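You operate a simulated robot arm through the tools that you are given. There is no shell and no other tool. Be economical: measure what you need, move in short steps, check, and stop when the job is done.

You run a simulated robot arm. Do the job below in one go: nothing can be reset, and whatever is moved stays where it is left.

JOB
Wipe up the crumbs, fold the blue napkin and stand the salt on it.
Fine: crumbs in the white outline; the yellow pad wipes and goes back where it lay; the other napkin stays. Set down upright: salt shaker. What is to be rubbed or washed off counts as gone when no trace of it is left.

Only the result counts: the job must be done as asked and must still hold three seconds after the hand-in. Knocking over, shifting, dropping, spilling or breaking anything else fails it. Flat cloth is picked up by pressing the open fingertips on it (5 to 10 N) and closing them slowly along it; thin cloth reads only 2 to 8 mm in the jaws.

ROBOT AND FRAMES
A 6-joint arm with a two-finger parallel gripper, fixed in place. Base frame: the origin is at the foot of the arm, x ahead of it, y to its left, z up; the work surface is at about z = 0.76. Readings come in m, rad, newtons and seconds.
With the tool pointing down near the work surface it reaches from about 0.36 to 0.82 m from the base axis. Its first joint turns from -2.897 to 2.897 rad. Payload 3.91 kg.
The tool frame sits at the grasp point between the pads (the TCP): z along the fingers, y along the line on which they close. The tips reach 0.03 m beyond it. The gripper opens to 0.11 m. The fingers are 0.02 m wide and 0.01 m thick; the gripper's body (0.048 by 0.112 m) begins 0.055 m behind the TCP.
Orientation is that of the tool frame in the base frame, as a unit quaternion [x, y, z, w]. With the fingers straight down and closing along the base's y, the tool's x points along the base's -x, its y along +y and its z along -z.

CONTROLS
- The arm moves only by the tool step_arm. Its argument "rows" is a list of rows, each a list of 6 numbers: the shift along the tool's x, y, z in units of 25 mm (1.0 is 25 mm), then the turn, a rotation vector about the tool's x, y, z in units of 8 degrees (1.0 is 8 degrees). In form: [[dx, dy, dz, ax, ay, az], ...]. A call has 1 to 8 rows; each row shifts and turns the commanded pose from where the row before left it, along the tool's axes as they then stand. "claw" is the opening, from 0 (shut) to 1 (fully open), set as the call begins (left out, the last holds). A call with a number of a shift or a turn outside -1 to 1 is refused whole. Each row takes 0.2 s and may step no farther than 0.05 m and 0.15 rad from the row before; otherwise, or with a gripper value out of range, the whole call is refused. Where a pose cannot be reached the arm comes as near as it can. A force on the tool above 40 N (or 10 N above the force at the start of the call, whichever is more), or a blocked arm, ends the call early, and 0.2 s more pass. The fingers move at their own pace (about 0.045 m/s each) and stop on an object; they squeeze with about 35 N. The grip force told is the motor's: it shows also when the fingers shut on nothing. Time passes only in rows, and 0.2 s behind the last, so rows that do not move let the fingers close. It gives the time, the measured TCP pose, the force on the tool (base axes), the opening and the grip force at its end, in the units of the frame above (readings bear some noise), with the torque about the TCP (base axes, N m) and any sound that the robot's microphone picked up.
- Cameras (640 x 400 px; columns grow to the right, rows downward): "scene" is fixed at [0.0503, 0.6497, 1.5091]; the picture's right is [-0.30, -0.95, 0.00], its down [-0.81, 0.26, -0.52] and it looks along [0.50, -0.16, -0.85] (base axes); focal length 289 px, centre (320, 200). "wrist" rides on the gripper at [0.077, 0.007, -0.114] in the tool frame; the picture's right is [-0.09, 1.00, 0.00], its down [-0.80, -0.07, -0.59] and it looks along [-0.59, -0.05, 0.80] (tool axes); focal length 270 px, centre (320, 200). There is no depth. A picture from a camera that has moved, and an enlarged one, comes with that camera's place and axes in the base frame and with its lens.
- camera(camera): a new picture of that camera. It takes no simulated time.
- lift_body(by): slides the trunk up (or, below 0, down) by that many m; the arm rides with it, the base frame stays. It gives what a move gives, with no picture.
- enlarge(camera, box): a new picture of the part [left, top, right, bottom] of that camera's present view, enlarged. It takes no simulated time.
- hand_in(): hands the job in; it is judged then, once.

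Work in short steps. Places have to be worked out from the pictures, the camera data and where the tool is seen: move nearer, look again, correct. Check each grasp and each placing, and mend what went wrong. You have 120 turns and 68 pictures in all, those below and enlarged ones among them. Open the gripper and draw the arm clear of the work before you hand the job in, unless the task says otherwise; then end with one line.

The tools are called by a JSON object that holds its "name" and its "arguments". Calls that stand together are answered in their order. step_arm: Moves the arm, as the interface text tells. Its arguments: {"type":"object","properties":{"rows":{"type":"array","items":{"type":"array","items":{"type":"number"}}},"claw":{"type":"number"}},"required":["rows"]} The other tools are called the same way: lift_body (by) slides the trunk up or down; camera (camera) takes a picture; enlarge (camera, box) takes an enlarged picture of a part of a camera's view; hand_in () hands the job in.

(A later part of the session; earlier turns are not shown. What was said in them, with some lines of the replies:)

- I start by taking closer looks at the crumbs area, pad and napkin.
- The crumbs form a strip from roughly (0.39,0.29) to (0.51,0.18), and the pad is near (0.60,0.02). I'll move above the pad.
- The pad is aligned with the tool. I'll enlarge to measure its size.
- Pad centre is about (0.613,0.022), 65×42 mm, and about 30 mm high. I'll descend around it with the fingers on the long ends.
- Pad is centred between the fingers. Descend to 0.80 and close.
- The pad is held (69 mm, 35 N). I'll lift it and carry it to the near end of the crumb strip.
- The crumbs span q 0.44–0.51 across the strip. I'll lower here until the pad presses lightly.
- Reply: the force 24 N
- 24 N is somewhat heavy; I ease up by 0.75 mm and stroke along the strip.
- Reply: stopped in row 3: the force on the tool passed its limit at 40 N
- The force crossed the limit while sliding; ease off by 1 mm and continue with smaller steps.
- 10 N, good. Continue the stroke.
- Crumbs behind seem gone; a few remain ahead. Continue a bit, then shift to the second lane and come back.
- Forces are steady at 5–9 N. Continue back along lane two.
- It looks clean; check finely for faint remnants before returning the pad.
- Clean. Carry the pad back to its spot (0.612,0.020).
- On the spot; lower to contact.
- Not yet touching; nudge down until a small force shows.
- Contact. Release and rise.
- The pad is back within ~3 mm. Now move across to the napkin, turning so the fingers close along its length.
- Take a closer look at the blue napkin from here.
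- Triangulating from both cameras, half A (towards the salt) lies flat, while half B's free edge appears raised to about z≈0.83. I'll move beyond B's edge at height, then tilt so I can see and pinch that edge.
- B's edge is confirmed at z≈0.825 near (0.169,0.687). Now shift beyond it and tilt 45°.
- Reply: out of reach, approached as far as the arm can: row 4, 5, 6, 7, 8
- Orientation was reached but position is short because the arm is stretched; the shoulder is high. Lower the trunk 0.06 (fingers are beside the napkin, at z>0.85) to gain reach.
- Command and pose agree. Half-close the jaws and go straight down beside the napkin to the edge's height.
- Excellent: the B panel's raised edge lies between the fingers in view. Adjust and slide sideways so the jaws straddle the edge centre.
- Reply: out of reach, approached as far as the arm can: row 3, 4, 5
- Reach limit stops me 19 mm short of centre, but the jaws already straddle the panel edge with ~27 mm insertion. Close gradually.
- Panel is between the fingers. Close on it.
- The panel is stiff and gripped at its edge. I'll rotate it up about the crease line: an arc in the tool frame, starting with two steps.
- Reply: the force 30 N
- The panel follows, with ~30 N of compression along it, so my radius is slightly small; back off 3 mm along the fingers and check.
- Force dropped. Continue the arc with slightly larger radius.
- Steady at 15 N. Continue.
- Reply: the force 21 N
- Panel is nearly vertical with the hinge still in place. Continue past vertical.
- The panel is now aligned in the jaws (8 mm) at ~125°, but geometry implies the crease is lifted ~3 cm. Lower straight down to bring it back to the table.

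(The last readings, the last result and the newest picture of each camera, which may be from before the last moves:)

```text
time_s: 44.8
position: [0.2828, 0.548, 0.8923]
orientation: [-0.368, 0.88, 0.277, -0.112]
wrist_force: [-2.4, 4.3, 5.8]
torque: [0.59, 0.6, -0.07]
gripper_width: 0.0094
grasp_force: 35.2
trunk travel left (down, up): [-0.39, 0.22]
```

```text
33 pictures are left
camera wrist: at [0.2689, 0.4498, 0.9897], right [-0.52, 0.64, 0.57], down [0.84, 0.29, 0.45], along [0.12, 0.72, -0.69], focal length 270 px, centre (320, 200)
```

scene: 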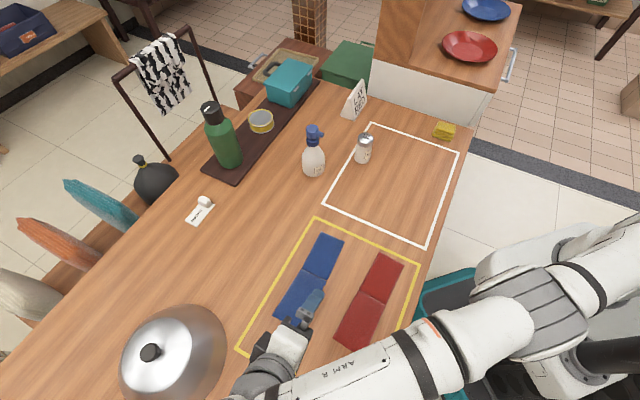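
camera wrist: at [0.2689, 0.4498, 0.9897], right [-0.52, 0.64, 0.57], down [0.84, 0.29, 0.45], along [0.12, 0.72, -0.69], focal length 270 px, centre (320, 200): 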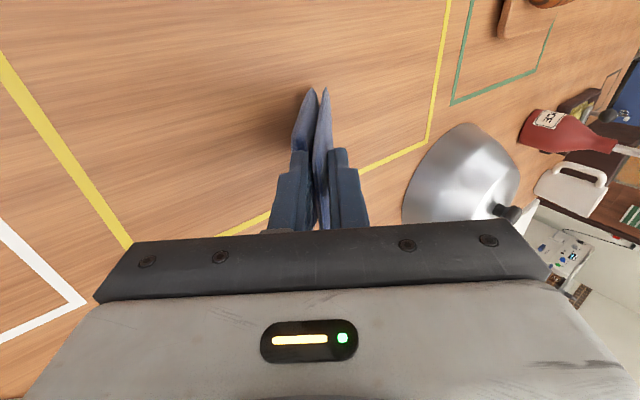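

Half A now appears to be folded up close to B. Look from the scene camera.

{"name": "enlarge", "arguments": {"camera": "scene", "box": [250, 200, 390, 300]}}

{"name": "enlarge", "arguments": {"camera": "wrist", "box": [240, 70, 400, 240]}}

```text
4.00 times, centred on (320, 250) of scene
camera zoom: at [0.0503, 0.6497, 1.5091], right [-0.3, -0.95, 0.0], down [-0.81, 0.26, -0.52], along [0.5, -0.16, -0.85], focal length 1156 px, centre (320, 0)
```

zoom: 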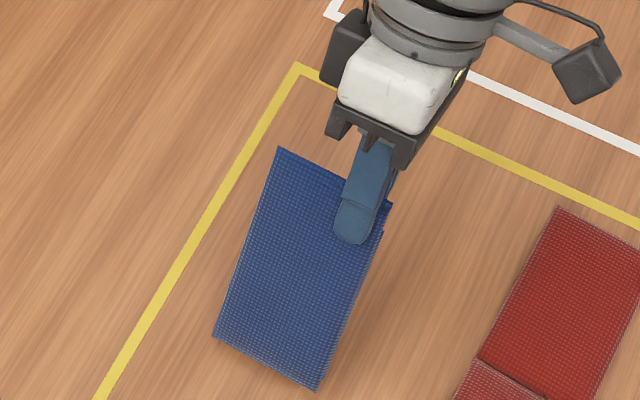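

```text
2.35 times, centred on (320, 155) of wrist
camera zoom: at [0.2689, 0.4498, 0.9897], right [-0.52, 0.64, 0.57], down [0.84, 0.29, 0.45], along [0.12, 0.72, -0.69], focal length 636 px, centre (320, 306)
```

zoom: 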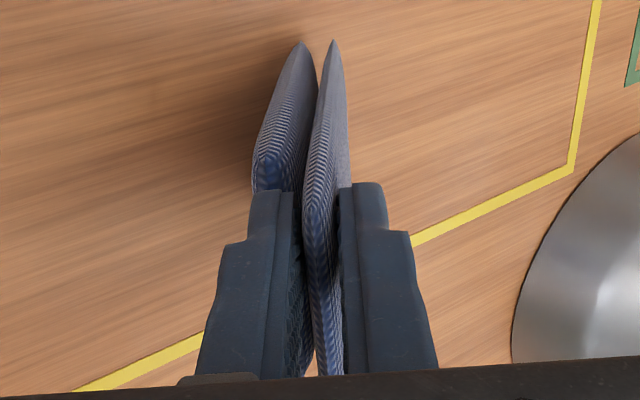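

The napkin has folded itself with the crease down at s≈0.27 and both halves leaning towards the A side. Lay it down by rotating further about the crease.

{"name": "step_arm", "arguments": {"rows": [[0, -0.42, 0, -0.5, 0, 0], [0, -0.42, 0, -0.5, 0, 0], [0, -0.42, 0, -0.5, 0, 0], [0, -0.42, 0, -0.5, 0, 0]]}}

{"name": "camera", "arguments": {"camera": "wrist"}}

{"name": "enlarge", "arguments": {"camera": "scene", "box": [250, 200, 390, 300]}}

```text
time_s: 45.8
position: [0.3061, 0.5235, 0.8663]
orientation: [-0.35, 0.832, 0.399, -0.162]
wrist_force: [7.4, -6.5, 19.3]
torque: [0.6, 0.86, 0.04]
gripper_width: 0.0088
grasp_force: 35.0
trunk travel left (down, up): [-0.39, 0.22]
```

```text
30 pictures are left
camera wrist: at [0.3104, 0.4082, 0.9427], right [-0.39, 0.5, 0.77], down [0.92, 0.21, 0.33], along [0.0, 0.84, -0.54], focal length 270 px, centre (320, 200)
```

wrist: 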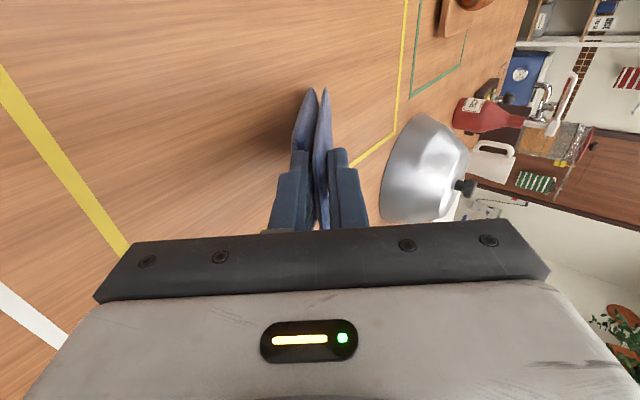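

```text
4.00 times, centred on (320, 250) of scene
camera zoom: at [0.0503, 0.6497, 1.5091], right [-0.3, -0.95, 0.0], down [-0.81, 0.26, -0.52], along [0.5, -0.16, -0.85], focal length 1156 px, centre (320, 0)
```

zoom: 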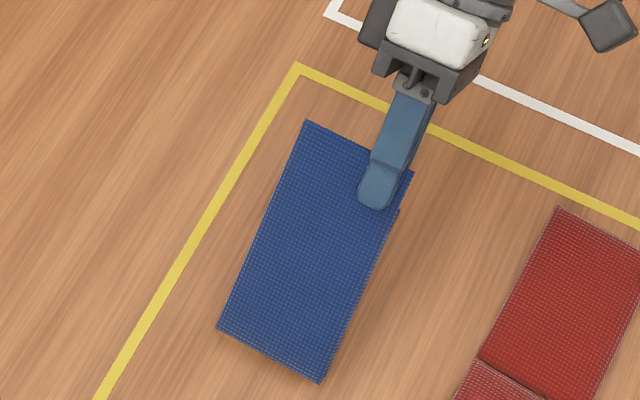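

Slope is ~39° now with some compression; ease back slightly and continue two more steps.

{"name": "step_arm", "arguments": {"rows": [[0, -0.3, -0.12, -0.5, 0, 0], [0, -0.4, 0, -0.5, 0, 0], [0, -0.4, 0, -0.5, 0, 0]]}}

```text
time_s: 46.6
position: [0.3172, 0.5119, 0.8442]
orientation: [-0.33, 0.787, 0.482, -0.199]
wrist_force: [2.9, -2.1, 7.3]
torque: [0.44, 0.52, 0.0]
gripper_width: 0.0082
grasp_force: 34.8
trunk travel left (down, up): [-0.39, 0.22]
```

Nearly down (27° slope) with low force. Open slightly and withdraw along the fingers.

{"name": "step_arm", "arguments": {"rows": [[0, 0, 0, 0, 0, 0], [0, 0, 0, 0, 0, 0]], "claw": 0.22}}

{"name": "step_arm", "arguments": {"rows": [[0, 0, -0.6, 0, 0, 0], [0, 0, -0.8, 0, 0, 0], [0, 0, -0.8, 0, 0, 0]]}}

{"name": "camera", "arguments": {"camera": "wrist"}}

{"name": "enlarge", "arguments": {"camera": "scene", "box": [250, 200, 390, 300]}}

```text
time_s: 47.2
position: [0.3182, 0.5126, 0.8427]
orientation: [-0.33, 0.787, 0.482, -0.198]
wrist_force: [-0.2, -0.5, -0.4]
torque: [0.02, 0.0, 0.01]
gripper_width: 0.0246
grasp_force: 0.0
trunk travel left (down, up): [-0.39, 0.22]
```

```text
time_s: 48.0
position: [0.3538, 0.4773, 0.8698]
orientation: [-0.33, 0.787, 0.482, -0.199]
wrist_force: [-0.2, 0.6, 0.1]
torque: [-0.01, -0.02, -0.02]
gripper_width: 0.0243
grasp_force: 0.1
trunk travel left (down, up): [-0.39, 0.22]
```

```text
28 pictures are left
camera wrist: at [0.3679, 0.353, 0.928], right [-0.27, 0.38, 0.89], down [0.96, 0.17, 0.21], along [-0.07, 0.91, -0.41], focal length 270 px, centre (320, 200)
```

wrist: 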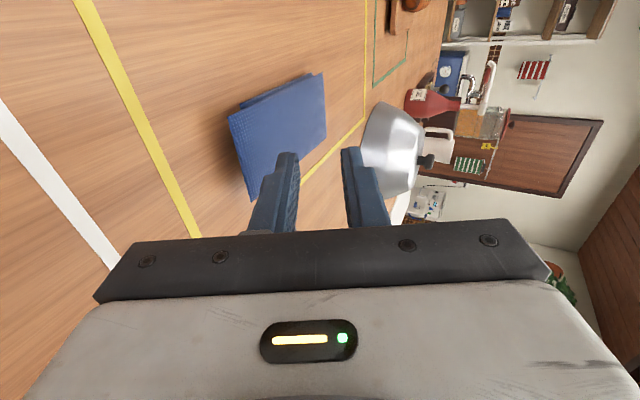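

```text
4.00 times, centred on (320, 250) of scene
camera zoom: at [0.0503, 0.6497, 1.5091], right [-0.3, -0.95, 0.0], down [-0.81, 0.26, -0.52], along [0.5, -0.16, -0.85], focal length 1156 px, centre (320, 0)
```

zoom: 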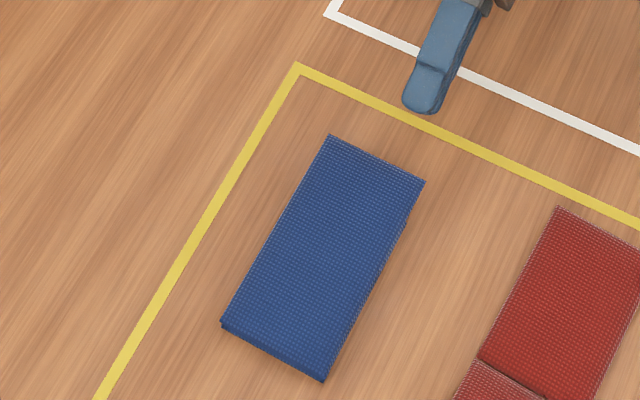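

The napkin is folded neatly; its centre is about (0.294,0.568). Now rise and bring the tool back to vertical.

{"name": "step_arm", "arguments": {"rows": [[0, 0.9, -0.5, 0, 0, 0], [0, 0.9, -0.5, 0, 0, 0], [0, 0.9, -0.5, 0, 0, 0], [0, 0.9, -0.5, 0, 0, 0], [0, 0.3, -0.2, 0, 0, 0]]}}

{"name": "step_arm", "arguments": {"rows": [[0, 0, 0, 1, 0, 0], [0, 0, 0, 1, 0, 0], [0, 0, 0, 1, 0, 0], [0, 0, 0, 1, 0, 0], [0, 0, 0, 1, 0, 0], [0, 0, 0, 1, 0, 0], [0, 0, 0, 1, 0, 0], [0, 0, 0, 0.85, 0, 0]], "claw": 1}}

```text
time_s: 49.2
position: [0.3561, 0.4752, 0.9828]
orientation: [-0.33, 0.787, 0.482, -0.198]
wrist_force: [-0.8, 0.1, 0.2]
torque: [0.04, 0.01, 0.03]
gripper_width: 0.0242
grasp_force: 0.0
trunk travel left (down, up): [-0.39, 0.22]
```

```text
time_s: 51.0
position: [0.3566, 0.4733, 0.9814]
orientation: [-0.386, 0.923, 0.001, 0.004]
wrist_force: [-0.2, -0.3, 0.1]
torque: [0.0, 0.01, 0.05]
gripper_width: 0.11
grasp_force: 0.1
trunk travel left (down, up): [-0.39, 0.22]
```

Vertical again. Move to above the salt shaker.

{"name": "step_arm", "arguments": {"rows": [[-0.2, -1, 0, 0, 0, 0], [-0.2, -1, 0, 0, 0, 0], [-0.2, -1, 0, 0, 0, 0], [-0.2, -1, 0, 0, 0, 0], [-0.2, -1, 0, 0, 0, 0], [-0.2, -1, 0, 0, 0, 0], [-0.2, -1, 0, 0, 0, 0], [-0.2, -1, 0, 0, 0, 0]]}}

{"name": "step_arm", "arguments": {"rows": [[-0.2, -1, 0, 0, 0, 0], [-0.2, -1, 0, 0, 0, 0], [-0.2, -1, 0, 0, 0, 0]]}}

{"name": "camera", "arguments": {"camera": "wrist"}}

```text
time_s: 52.8
position: [0.5278, 0.3617, 0.981]
orientation: [-0.385, 0.923, 0.002, 0.002]
wrist_force: [-0.5, 0.1, 0.3]
torque: [0.03, 0.0, 0.03]
gripper_width: 0.1099
grasp_force: 0.1
trunk travel left (down, up): [-0.39, 0.22]
```

```text
time_s: 53.6
position: [0.5902, 0.3202, 0.9806]
orientation: [-0.386, 0.923, 0.001, 0.002]
wrist_force: [0.1, 0.6, -0.3]
torque: [0.02, 0.01, 0.0]
gripper_width: 0.1101
grasp_force: 0.0
trunk travel left (down, up): [-0.39, 0.22]
```

```text
26 pictures are left
camera wrist: at [0.529, 0.2702, 1.0952], right [-0.65, 0.76, 0.0], down [0.61, 0.52, 0.6], along [0.46, 0.39, -0.8], focal length 270 px, centre (320, 200)
```

wrist: 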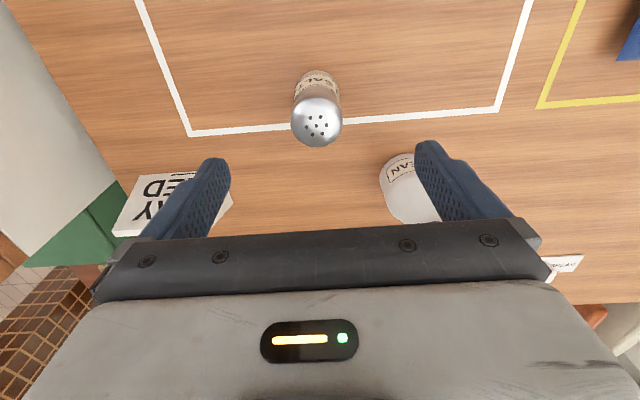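

Salt top is at (0.602,0.328). Align and descend with open jaws to grasp height 0.825.

{"name": "step_arm", "arguments": {"rows": [[-0.55, -0.11, 0, 0, 0, 0], [0, 0, 1, 0, 0, 0], [0, 0, 1, 0, 0, 0], [0, 0, 0.5, 0, 0, 0]]}}

{"name": "camera", "arguments": {"camera": "wrist"}}

```text
time_s: 54.6
position: [0.6035, 0.3287, 0.918]
orientation: [-0.384, 0.923, 0.001, 0.002]
wrist_force: [0.1, -1.1, -0.1]
torque: [0.02, -0.01, 0.01]
gripper_width: 0.1101
grasp_force: 0.0
trunk travel left (down, up): [-0.39, 0.22]
```

```text
25 pictures are left
camera wrist: at [0.542, 0.2779, 1.0329], right [-0.65, 0.76, 0.0], down [0.61, 0.52, 0.6], along [0.46, 0.39, -0.8], focal length 270 px, centre (320, 200)
```

wrist: 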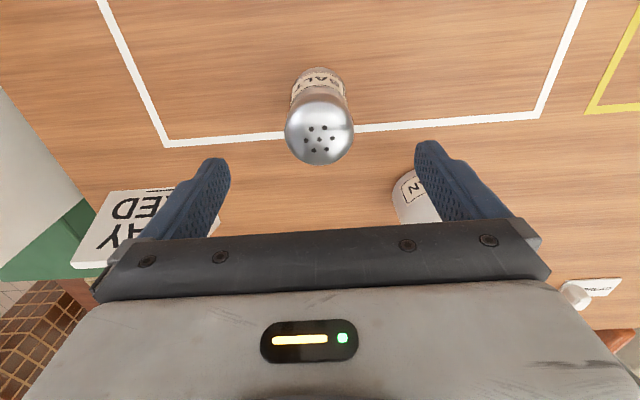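

Well aligned (within ~3 mm). Descend to 0.826.

{"name": "step_arm", "arguments": {"rows": [[0.08, 0, 0.9, 0, 0, 0], [0, 0, 1, 0, 0, 0], [0, 0, 1, 0, 0, 0], [0, 0, 0.8, 0, 0, 0]]}}

{"name": "camera", "arguments": {"camera": "wrist"}}

```text
time_s: 55.6
position: [0.5999, 0.3264, 0.8264]
orientation: [-0.385, 0.923, 0.001, 0.003]
wrist_force: [0.0, 0.1, -1.1]
torque: [0.02, -0.01, 0.0]
gripper_width: 0.1101
grasp_force: 0.0
trunk travel left (down, up): [-0.39, 0.22]
```

```text
24 pictures are left
camera wrist: at [0.5402, 0.2761, 0.9407], right [-0.65, 0.76, 0.0], down [0.61, 0.52, 0.6], along [0.46, 0.39, -0.8], focal length 270 px, centre (320, 200)
```

wrist: 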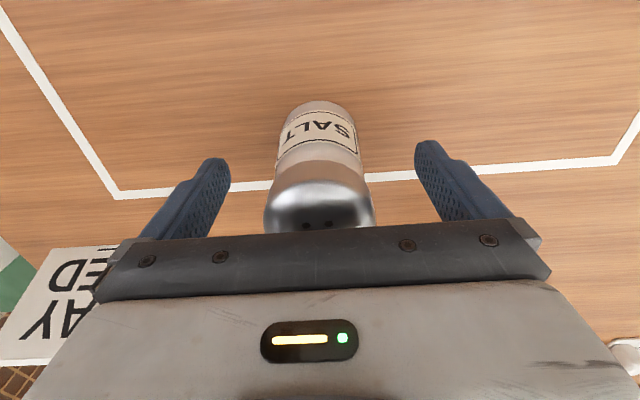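

Shaker is between the fingers. Close.

{"name": "step_arm", "arguments": {"rows": [[0, 0, 0, 0, 0, 0], [0, 0, 0, 0, 0, 0], [0, 0, 0, 0, 0, 0], [0, 0, 0, 0, 0, 0], [0, 0, 0, 0, 0, 0]], "claw": 0}}

{"name": "step_arm", "arguments": {"rows": [[0, 0, -0.5, 0, 0, 0], [0, 0, -1, 0, 0, 0], [0, 0, -1, 0, 0, 0], [0, 0, -1, 0, 0, 0], [0, 0, -0.5, 0, 0, 0]]}}

{"name": "camera", "arguments": {"camera": "wrist"}}

```text
time_s: 56.8
position: [0.6015, 0.3266, 0.8277]
orientation: [-0.385, 0.923, 0.001, 0.002]
wrist_force: [0.6, -1.0, 0.1]
torque: [-0.01, -0.03, -0.02]
gripper_width: 0.0499
grasp_force: 35.5
trunk travel left (down, up): [-0.39, 0.22]
```

```text
time_s: 58.0
position: [0.5996, 0.3262, 0.9274]
orientation: [-0.384, 0.923, 0.002, 0.003]
wrist_force: [-0.9, -1.1, -1.3]
torque: [0.0, -0.03, 0.0]
gripper_width: 0.0499
grasp_force: 35.4
trunk travel left (down, up): [-0.39, 0.22]
```

```text
23 pictures are left
camera wrist: at [0.5388, 0.2757, 1.042], right [-0.65, 0.76, 0.0], down [0.61, 0.52, 0.6], along [0.46, 0.39, -0.8], focal length 270 px, centre (320, 200)
```

wrist: 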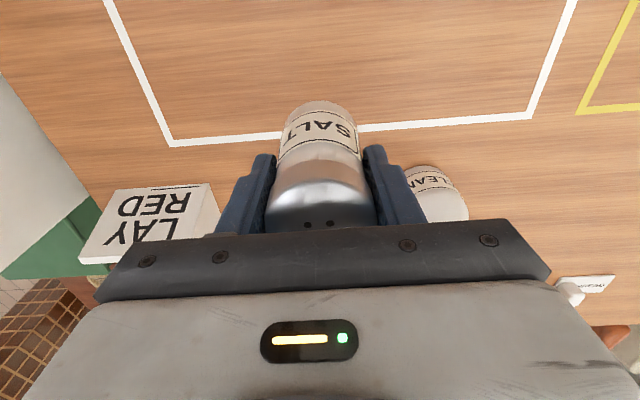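

Salt held upright. Carry it over to the napkin.

{"name": "step_arm", "arguments": {"rows": [[0.11, 0.97, 0, 0, 0, 0], [0.11, 0.97, 0, 0, 0, 0], [0.11, 0.97, 0, 0, 0, 0], [0.11, 0.97, 0, 0, 0, 0], [0.11, 0.97, 0, 0, 0, 0], [0.11, 0.97, 0, 0, 0, 0], [0.11, 0.97, 0, 0, 0, 0], [0.11, 0.97, 0, 0, 0, 0]]}}

{"name": "step_arm", "arguments": {"rows": [[0.11, 0.97, 0, 0, 0, 0], [0.11, 0.97, 0, 0, 0, 0], [0.11, 0.97, 0, 0, 0, 0], [0.11, 0.97, 0, 0, 0, 0], [0.11, 0.97, 0, 0, 0, 0], [0.11, 0.97, 0, 0, 0, 0]]}}

{"name": "camera", "arguments": {"camera": "wrist"}}

{"name": "enlarge", "arguments": {"camera": "scene", "box": [230, 190, 390, 310]}}

```text
time_s: 59.8
position: [0.4473, 0.4453, 0.9293]
orientation: [-0.385, 0.923, 0.001, 0.002]
wrist_force: [-0.1, 0.1, -1.6]
torque: [0.03, 0.01, 0.01]
gripper_width: 0.0501
grasp_force: 34.2
trunk travel left (down, up): [-0.39, 0.22]
```

```text
time_s: 61.2
position: [0.3319, 0.5365, 0.9253]
orientation: [-0.384, 0.923, 0.001, 0.003]
wrist_force: [0.6, -0.3, -1.3]
torque: [0.03, 0.0, -0.01]
gripper_width: 0.0501
grasp_force: 34.8
trunk travel left (down, up): [-0.39, 0.22]
```

```text
22 pictures are left
camera wrist: at [0.271, 0.4864, 1.0403], right [-0.65, 0.76, 0.0], down [0.61, 0.52, 0.6], along [0.46, 0.39, -0.8], focal length 270 px, centre (320, 200)
```

wrist: 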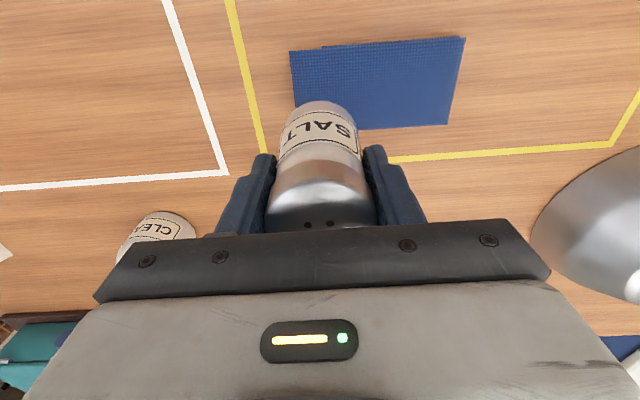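

```text
3.33 times, centred on (310, 250) of scene
camera zoom: at [0.0503, 0.6497, 1.5091], right [-0.3, -0.95, 0.0], down [-0.81, 0.26, -0.52], along [0.5, -0.16, -0.85], focal length 963 px, centre (353, 33)
```

zoom: 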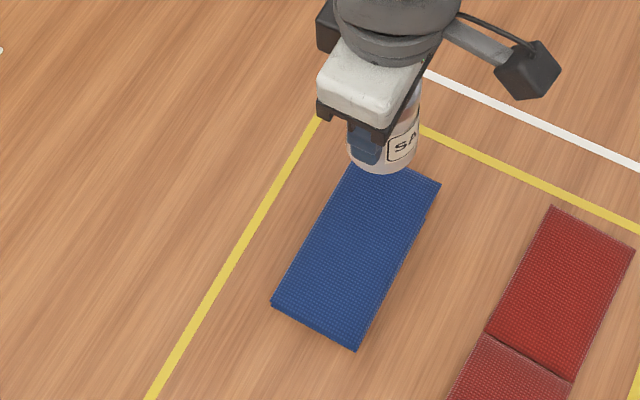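

Napkin centre reads (0.290,0.568). Move above it and lower to just above.

{"name": "step_arm", "arguments": {"rows": [[0.15, 1, 0, 0, 0, 0], [0.15, 1, 0, 0, 0, 0], [0, 0.05, 1, 0, 0, 0], [0, 0, 1, 0, 0, 0], [0, 0, 0.6, 0, 0, 0], [0, 0, 0, 0, 0, 0]]}}

{"name": "camera", "arguments": {"camera": "wrist"}}

{"name": "enlarge", "arguments": {"camera": "scene", "box": [230, 190, 390, 310]}}

```text
time_s: 62.6
position: [0.2901, 0.5672, 0.8619]
orientation: [-0.387, 0.922, 0.001, 0.003]
wrist_force: [0.2, 0.3, -1.0]
torque: [0.02, 0.0, 0.0]
gripper_width: 0.0498
grasp_force: 35.0
trunk travel left (down, up): [-0.39, 0.22]
```

```text
20 pictures are left
camera wrist: at [0.2307, 0.5167, 0.9757], right [-0.65, 0.76, 0.0], down [0.61, 0.52, 0.6], along [0.46, 0.39, -0.8], focal length 270 px, centre (320, 200)
```

wrist: 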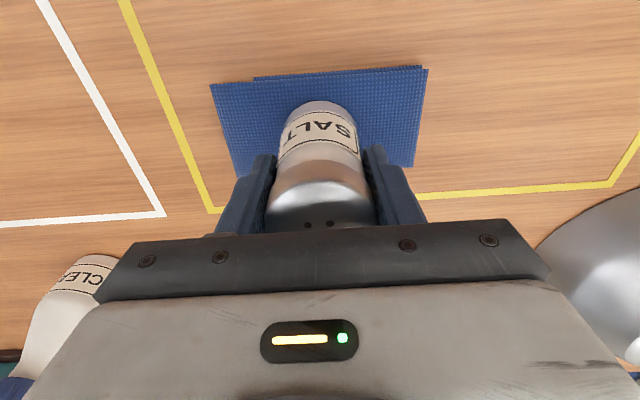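

```text
3.33 times, centred on (310, 250) of scene
camera zoom: at [0.0503, 0.6497, 1.5091], right [-0.3, -0.95, 0.0], down [-0.81, 0.26, -0.52], along [0.5, -0.16, -0.85], focal length 963 px, centre (353, 33)
```

zoom: 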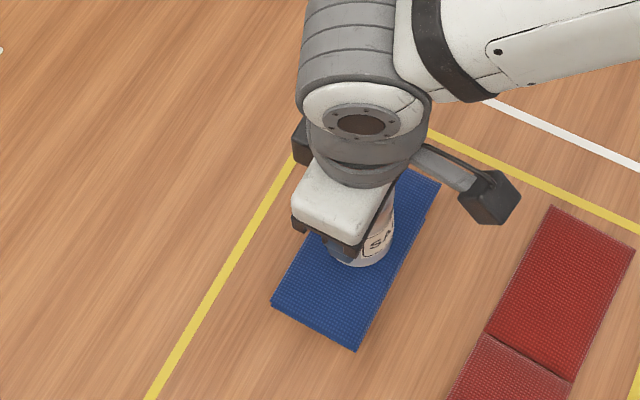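

Centred over the napkin. Lower gently until contact.

{"name": "step_arm", "arguments": {"rows": [[0, 0, 0.3, 0, 0, 0], [0, 0, 0.15, 0, 0, 0], [0, 0, 0, 0, 0, 0]]}}

```text
time_s: 63.4
position: [0.2918, 0.5674, 0.8516]
orientation: [-0.385, 0.923, 0.003, 0.004]
wrist_force: [0.4, 0.2, 6.5]
torque: [0.15, 0.09, 0.01]
gripper_width: 0.0501
grasp_force: 35.5
trunk travel left (down, up): [-0.39, 0.22]
```

Contact (6.5 N) at a napkin-top height of ~0.784. Nudge slightly to see if it is firm.

{"name": "step_arm", "arguments": {"rows": [[0, 0, 0.04, 0, 0, 0], [0, 0, 0, 0, 0, 0]]}}

{"name": "enlarge", "arguments": {"camera": "wrist", "box": [200, 50, 440, 200]}}

```text
time_s: 64.0
position: [0.2914, 0.5665, 0.8498]
orientation: [-0.385, 0.923, 0.002, 0.004]
wrist_force: [1.7, 1.7, 14.9]
torque: [0.43, 0.09, -0.08]
gripper_width: 0.0498
grasp_force: 35.4
trunk travel left (down, up): [-0.39, 0.22]
```

```text
2.67 times, centred on (320, 125) of wrist
camera zoom: at [0.23, 0.5161, 0.9649], right [-0.65, 0.76, 0.0], down [0.61, 0.51, 0.6], along [0.46, 0.39, -0.8], focal length 721 px, centre (320, 400)
```

zoom: 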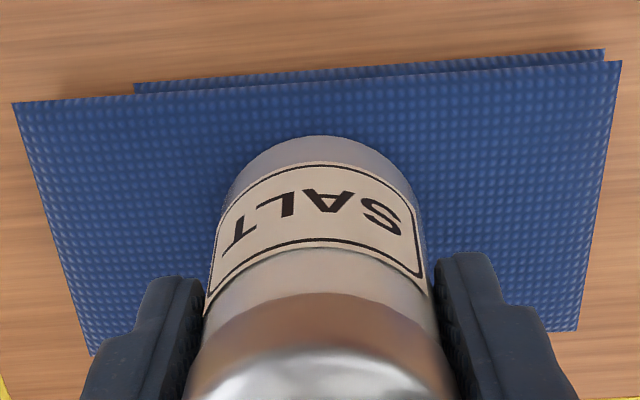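

Firm. Ease off and release slowly, then rise straight up.

{"name": "step_arm", "arguments": {"rows": [[0, 0, -0.05, 0, 0, 0], [0, 0, 0, 0, 0, 0]]}}

{"name": "step_arm", "arguments": {"rows": [[0, 0, 0, 0, 0, 0], [0, 0, 0, 0, 0, 0], [0, 0, 0, 0, 0, 0], [0, 0, 0, 0, 0, 0]], "claw": 1}}

{"name": "camera", "arguments": {"camera": "wrist"}}

```text
time_s: 64.6
position: [0.2902, 0.5669, 0.8506]
orientation: [-0.385, 0.923, 0.002, 0.003]
wrist_force: [1.3, 0.8, 12.5]
torque: [0.31, -0.03, -0.02]
gripper_width: 0.0497
grasp_force: 35.0
trunk travel left (down, up): [-0.39, 0.22]
```

```text
time_s: 65.6
position: [0.2904, 0.5681, 0.8498]
orientation: [-0.385, 0.923, 0.001, 0.002]
wrist_force: [-0.1, -0.2, 0.5]
torque: [0.01, 0.01, -0.01]
gripper_width: 0.1098
grasp_force: 0.2
trunk travel left (down, up): [-0.39, 0.22]
```

```text
17 pictures are left
camera wrist: at [0.2298, 0.5169, 0.9646], right [-0.65, 0.76, 0.0], down [0.61, 0.52, 0.6], along [0.46, 0.39, -0.8], focal length 270 px, centre (320, 200)
```

wrist: 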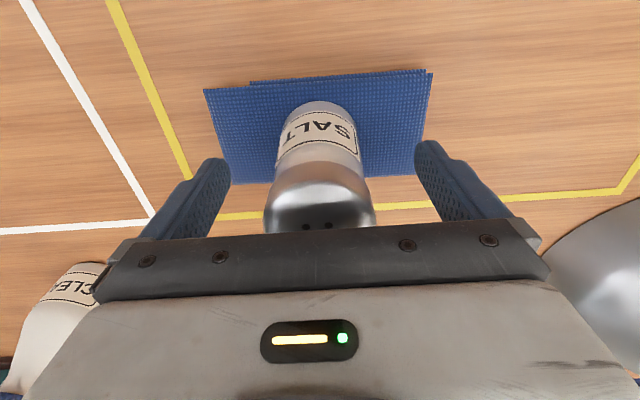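

Salt stands free. Rise straight up and move towards the base side.

{"name": "step_arm", "arguments": {"rows": [[0, 0, -0.6, 0, 0, 0], [0, 0, -1, 0, 0, 0], [0, 0, -1, 0, 0, 0], [0, 0, -1, 0, 0, 0], [0, 0, -1, 0, 0, 0], [0, 0, -1, 0, 0, 0], [0, 0, -1, 0, 0, 0]]}}

{"name": "step_arm", "arguments": {"rows": [[0.5, -1, -0.3, 0, 0, 0], [0.5, -1, -0.3, 0, 0, 0], [0.5, -1, -0.3, 0, 0, 0], [0.5, -1, -0.3, 0, 0, 0], [0.5, -1, 0, 0, 0, 0], [0.5, -1, 0, 0, 0, 0], [0, -1, 0, 0, 0, 0], [0, -1, 0, 0, 0, 0]]}}

{"name": "camera", "arguments": {"camera": "scene"}}

{"name": "enlarge", "arguments": {"camera": "scene", "box": [240, 190, 400, 310]}}

```text
time_s: 67.2
position: [0.2886, 0.5674, 1.016]
orientation: [-0.385, 0.923, 0.001, 0.003]
wrist_force: [-0.7, 0.0, 0.3]
torque: [-0.01, 0.0, -0.05]
gripper_width: 0.1104
grasp_force: 0.1
trunk travel left (down, up): [-0.39, 0.22]
```

```text
time_s: 69.0
position: [0.3784, 0.3728, 1.0451]
orientation: [-0.384, 0.923, 0.001, 0.004]
wrist_force: [0.4, -0.1, 0.0]
torque: [0.02, 0.03, -0.04]
gripper_width: 0.1097
grasp_force: 0.0
trunk travel left (down, up): [-0.39, 0.22]
```

```text
16 pictures are left
```

scene: 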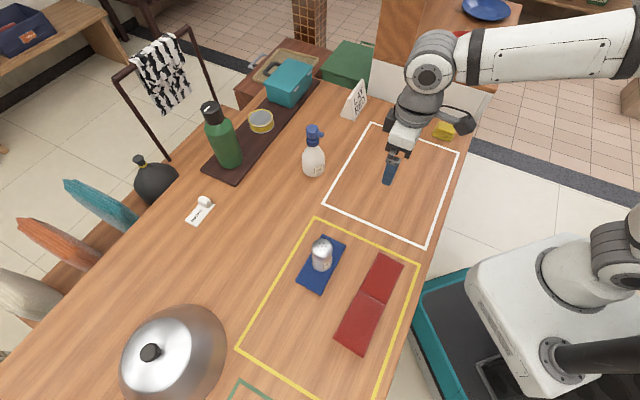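

```text
3.33 times, centred on (320, 250) of scene
camera zoom: at [0.0503, 0.6497, 1.5091], right [-0.3, -0.95, 0.0], down [-0.81, 0.26, -0.52], along [0.5, -0.16, -0.85], focal length 963 px, centre (320, 33)
```

zoom: 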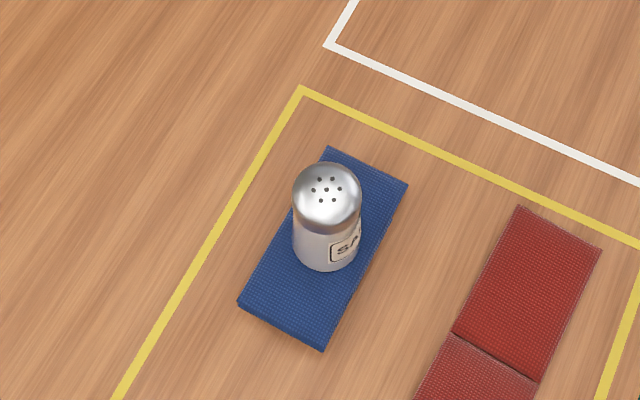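

Salt stands on the folded napkin, pad and red napkin in place. One last wrist look for crumbs from a different angle.

{"name": "step_arm", "arguments": {"rows": [[1, 0, -0.5, 0, 0, 0], [1, 0, -0.5, 0, 0, 0], [1, 0, -0.5, 0, 0, 0], [1, 0, -0.5, 0, 0, 0]]}}

{"name": "enlarge", "arguments": {"camera": "wrist", "box": [60, 0, 400, 200]}}

{"name": "enlarge", "arguments": {"camera": "scene", "box": [330, 110, 480, 250]}}

```text
time_s: 70.0
position: [0.3074, 0.3013, 1.0934]
orientation: [-0.386, 0.923, 0.001, 0.003]
wrist_force: [0.5, -0.8, -0.1]
torque: [-0.03, -0.02, 0.0]
gripper_width: 0.11
grasp_force: 0.0
trunk travel left (down, up): [-0.39, 0.22]
```

```text
1.88 times, centred on (230, 100) of wrist
camera zoom: at [0.2462, 0.2498, 1.2081], right [-0.65, 0.76, 0.0], down [0.61, 0.52, 0.6], along [0.46, 0.39, -0.8], focal length 509 px, centre (489, 388)
```

zoom: 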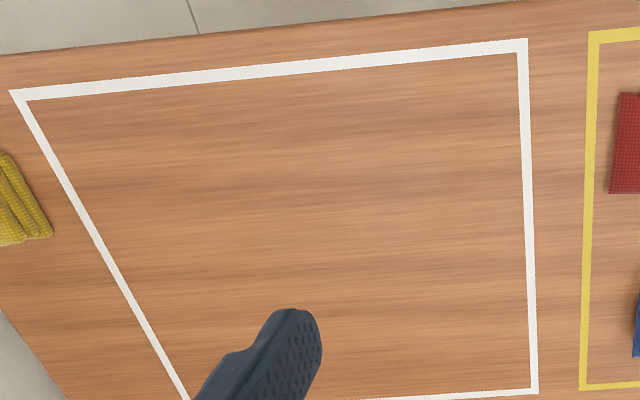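

```text
2.86 times, centred on (405, 180) of scene
camera zoom: at [0.0503, 0.6497, 1.5091], right [-0.3, -0.95, 0.0], down [-0.81, 0.26, -0.52], along [0.5, -0.16, -0.85], focal length 826 px, centre (77, 257)
```

zoom: 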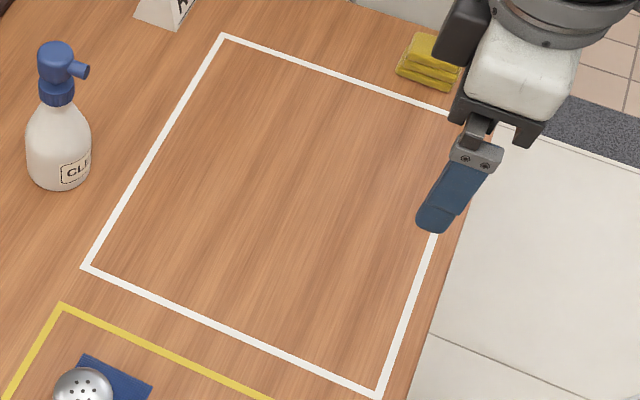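

The outline is clean from both views, and the arm is clear with its gripper open. Handing in.

{"name": "hand_in", "arguments": {}}

```text
The job is handed in.
```

The crumbs are wiped up with no trace left in either camera view, the blue napkin is folded with the salt standing upright on it, the yellow pad is back within about 4 mm of where it lay, and the red napkin was not touched.
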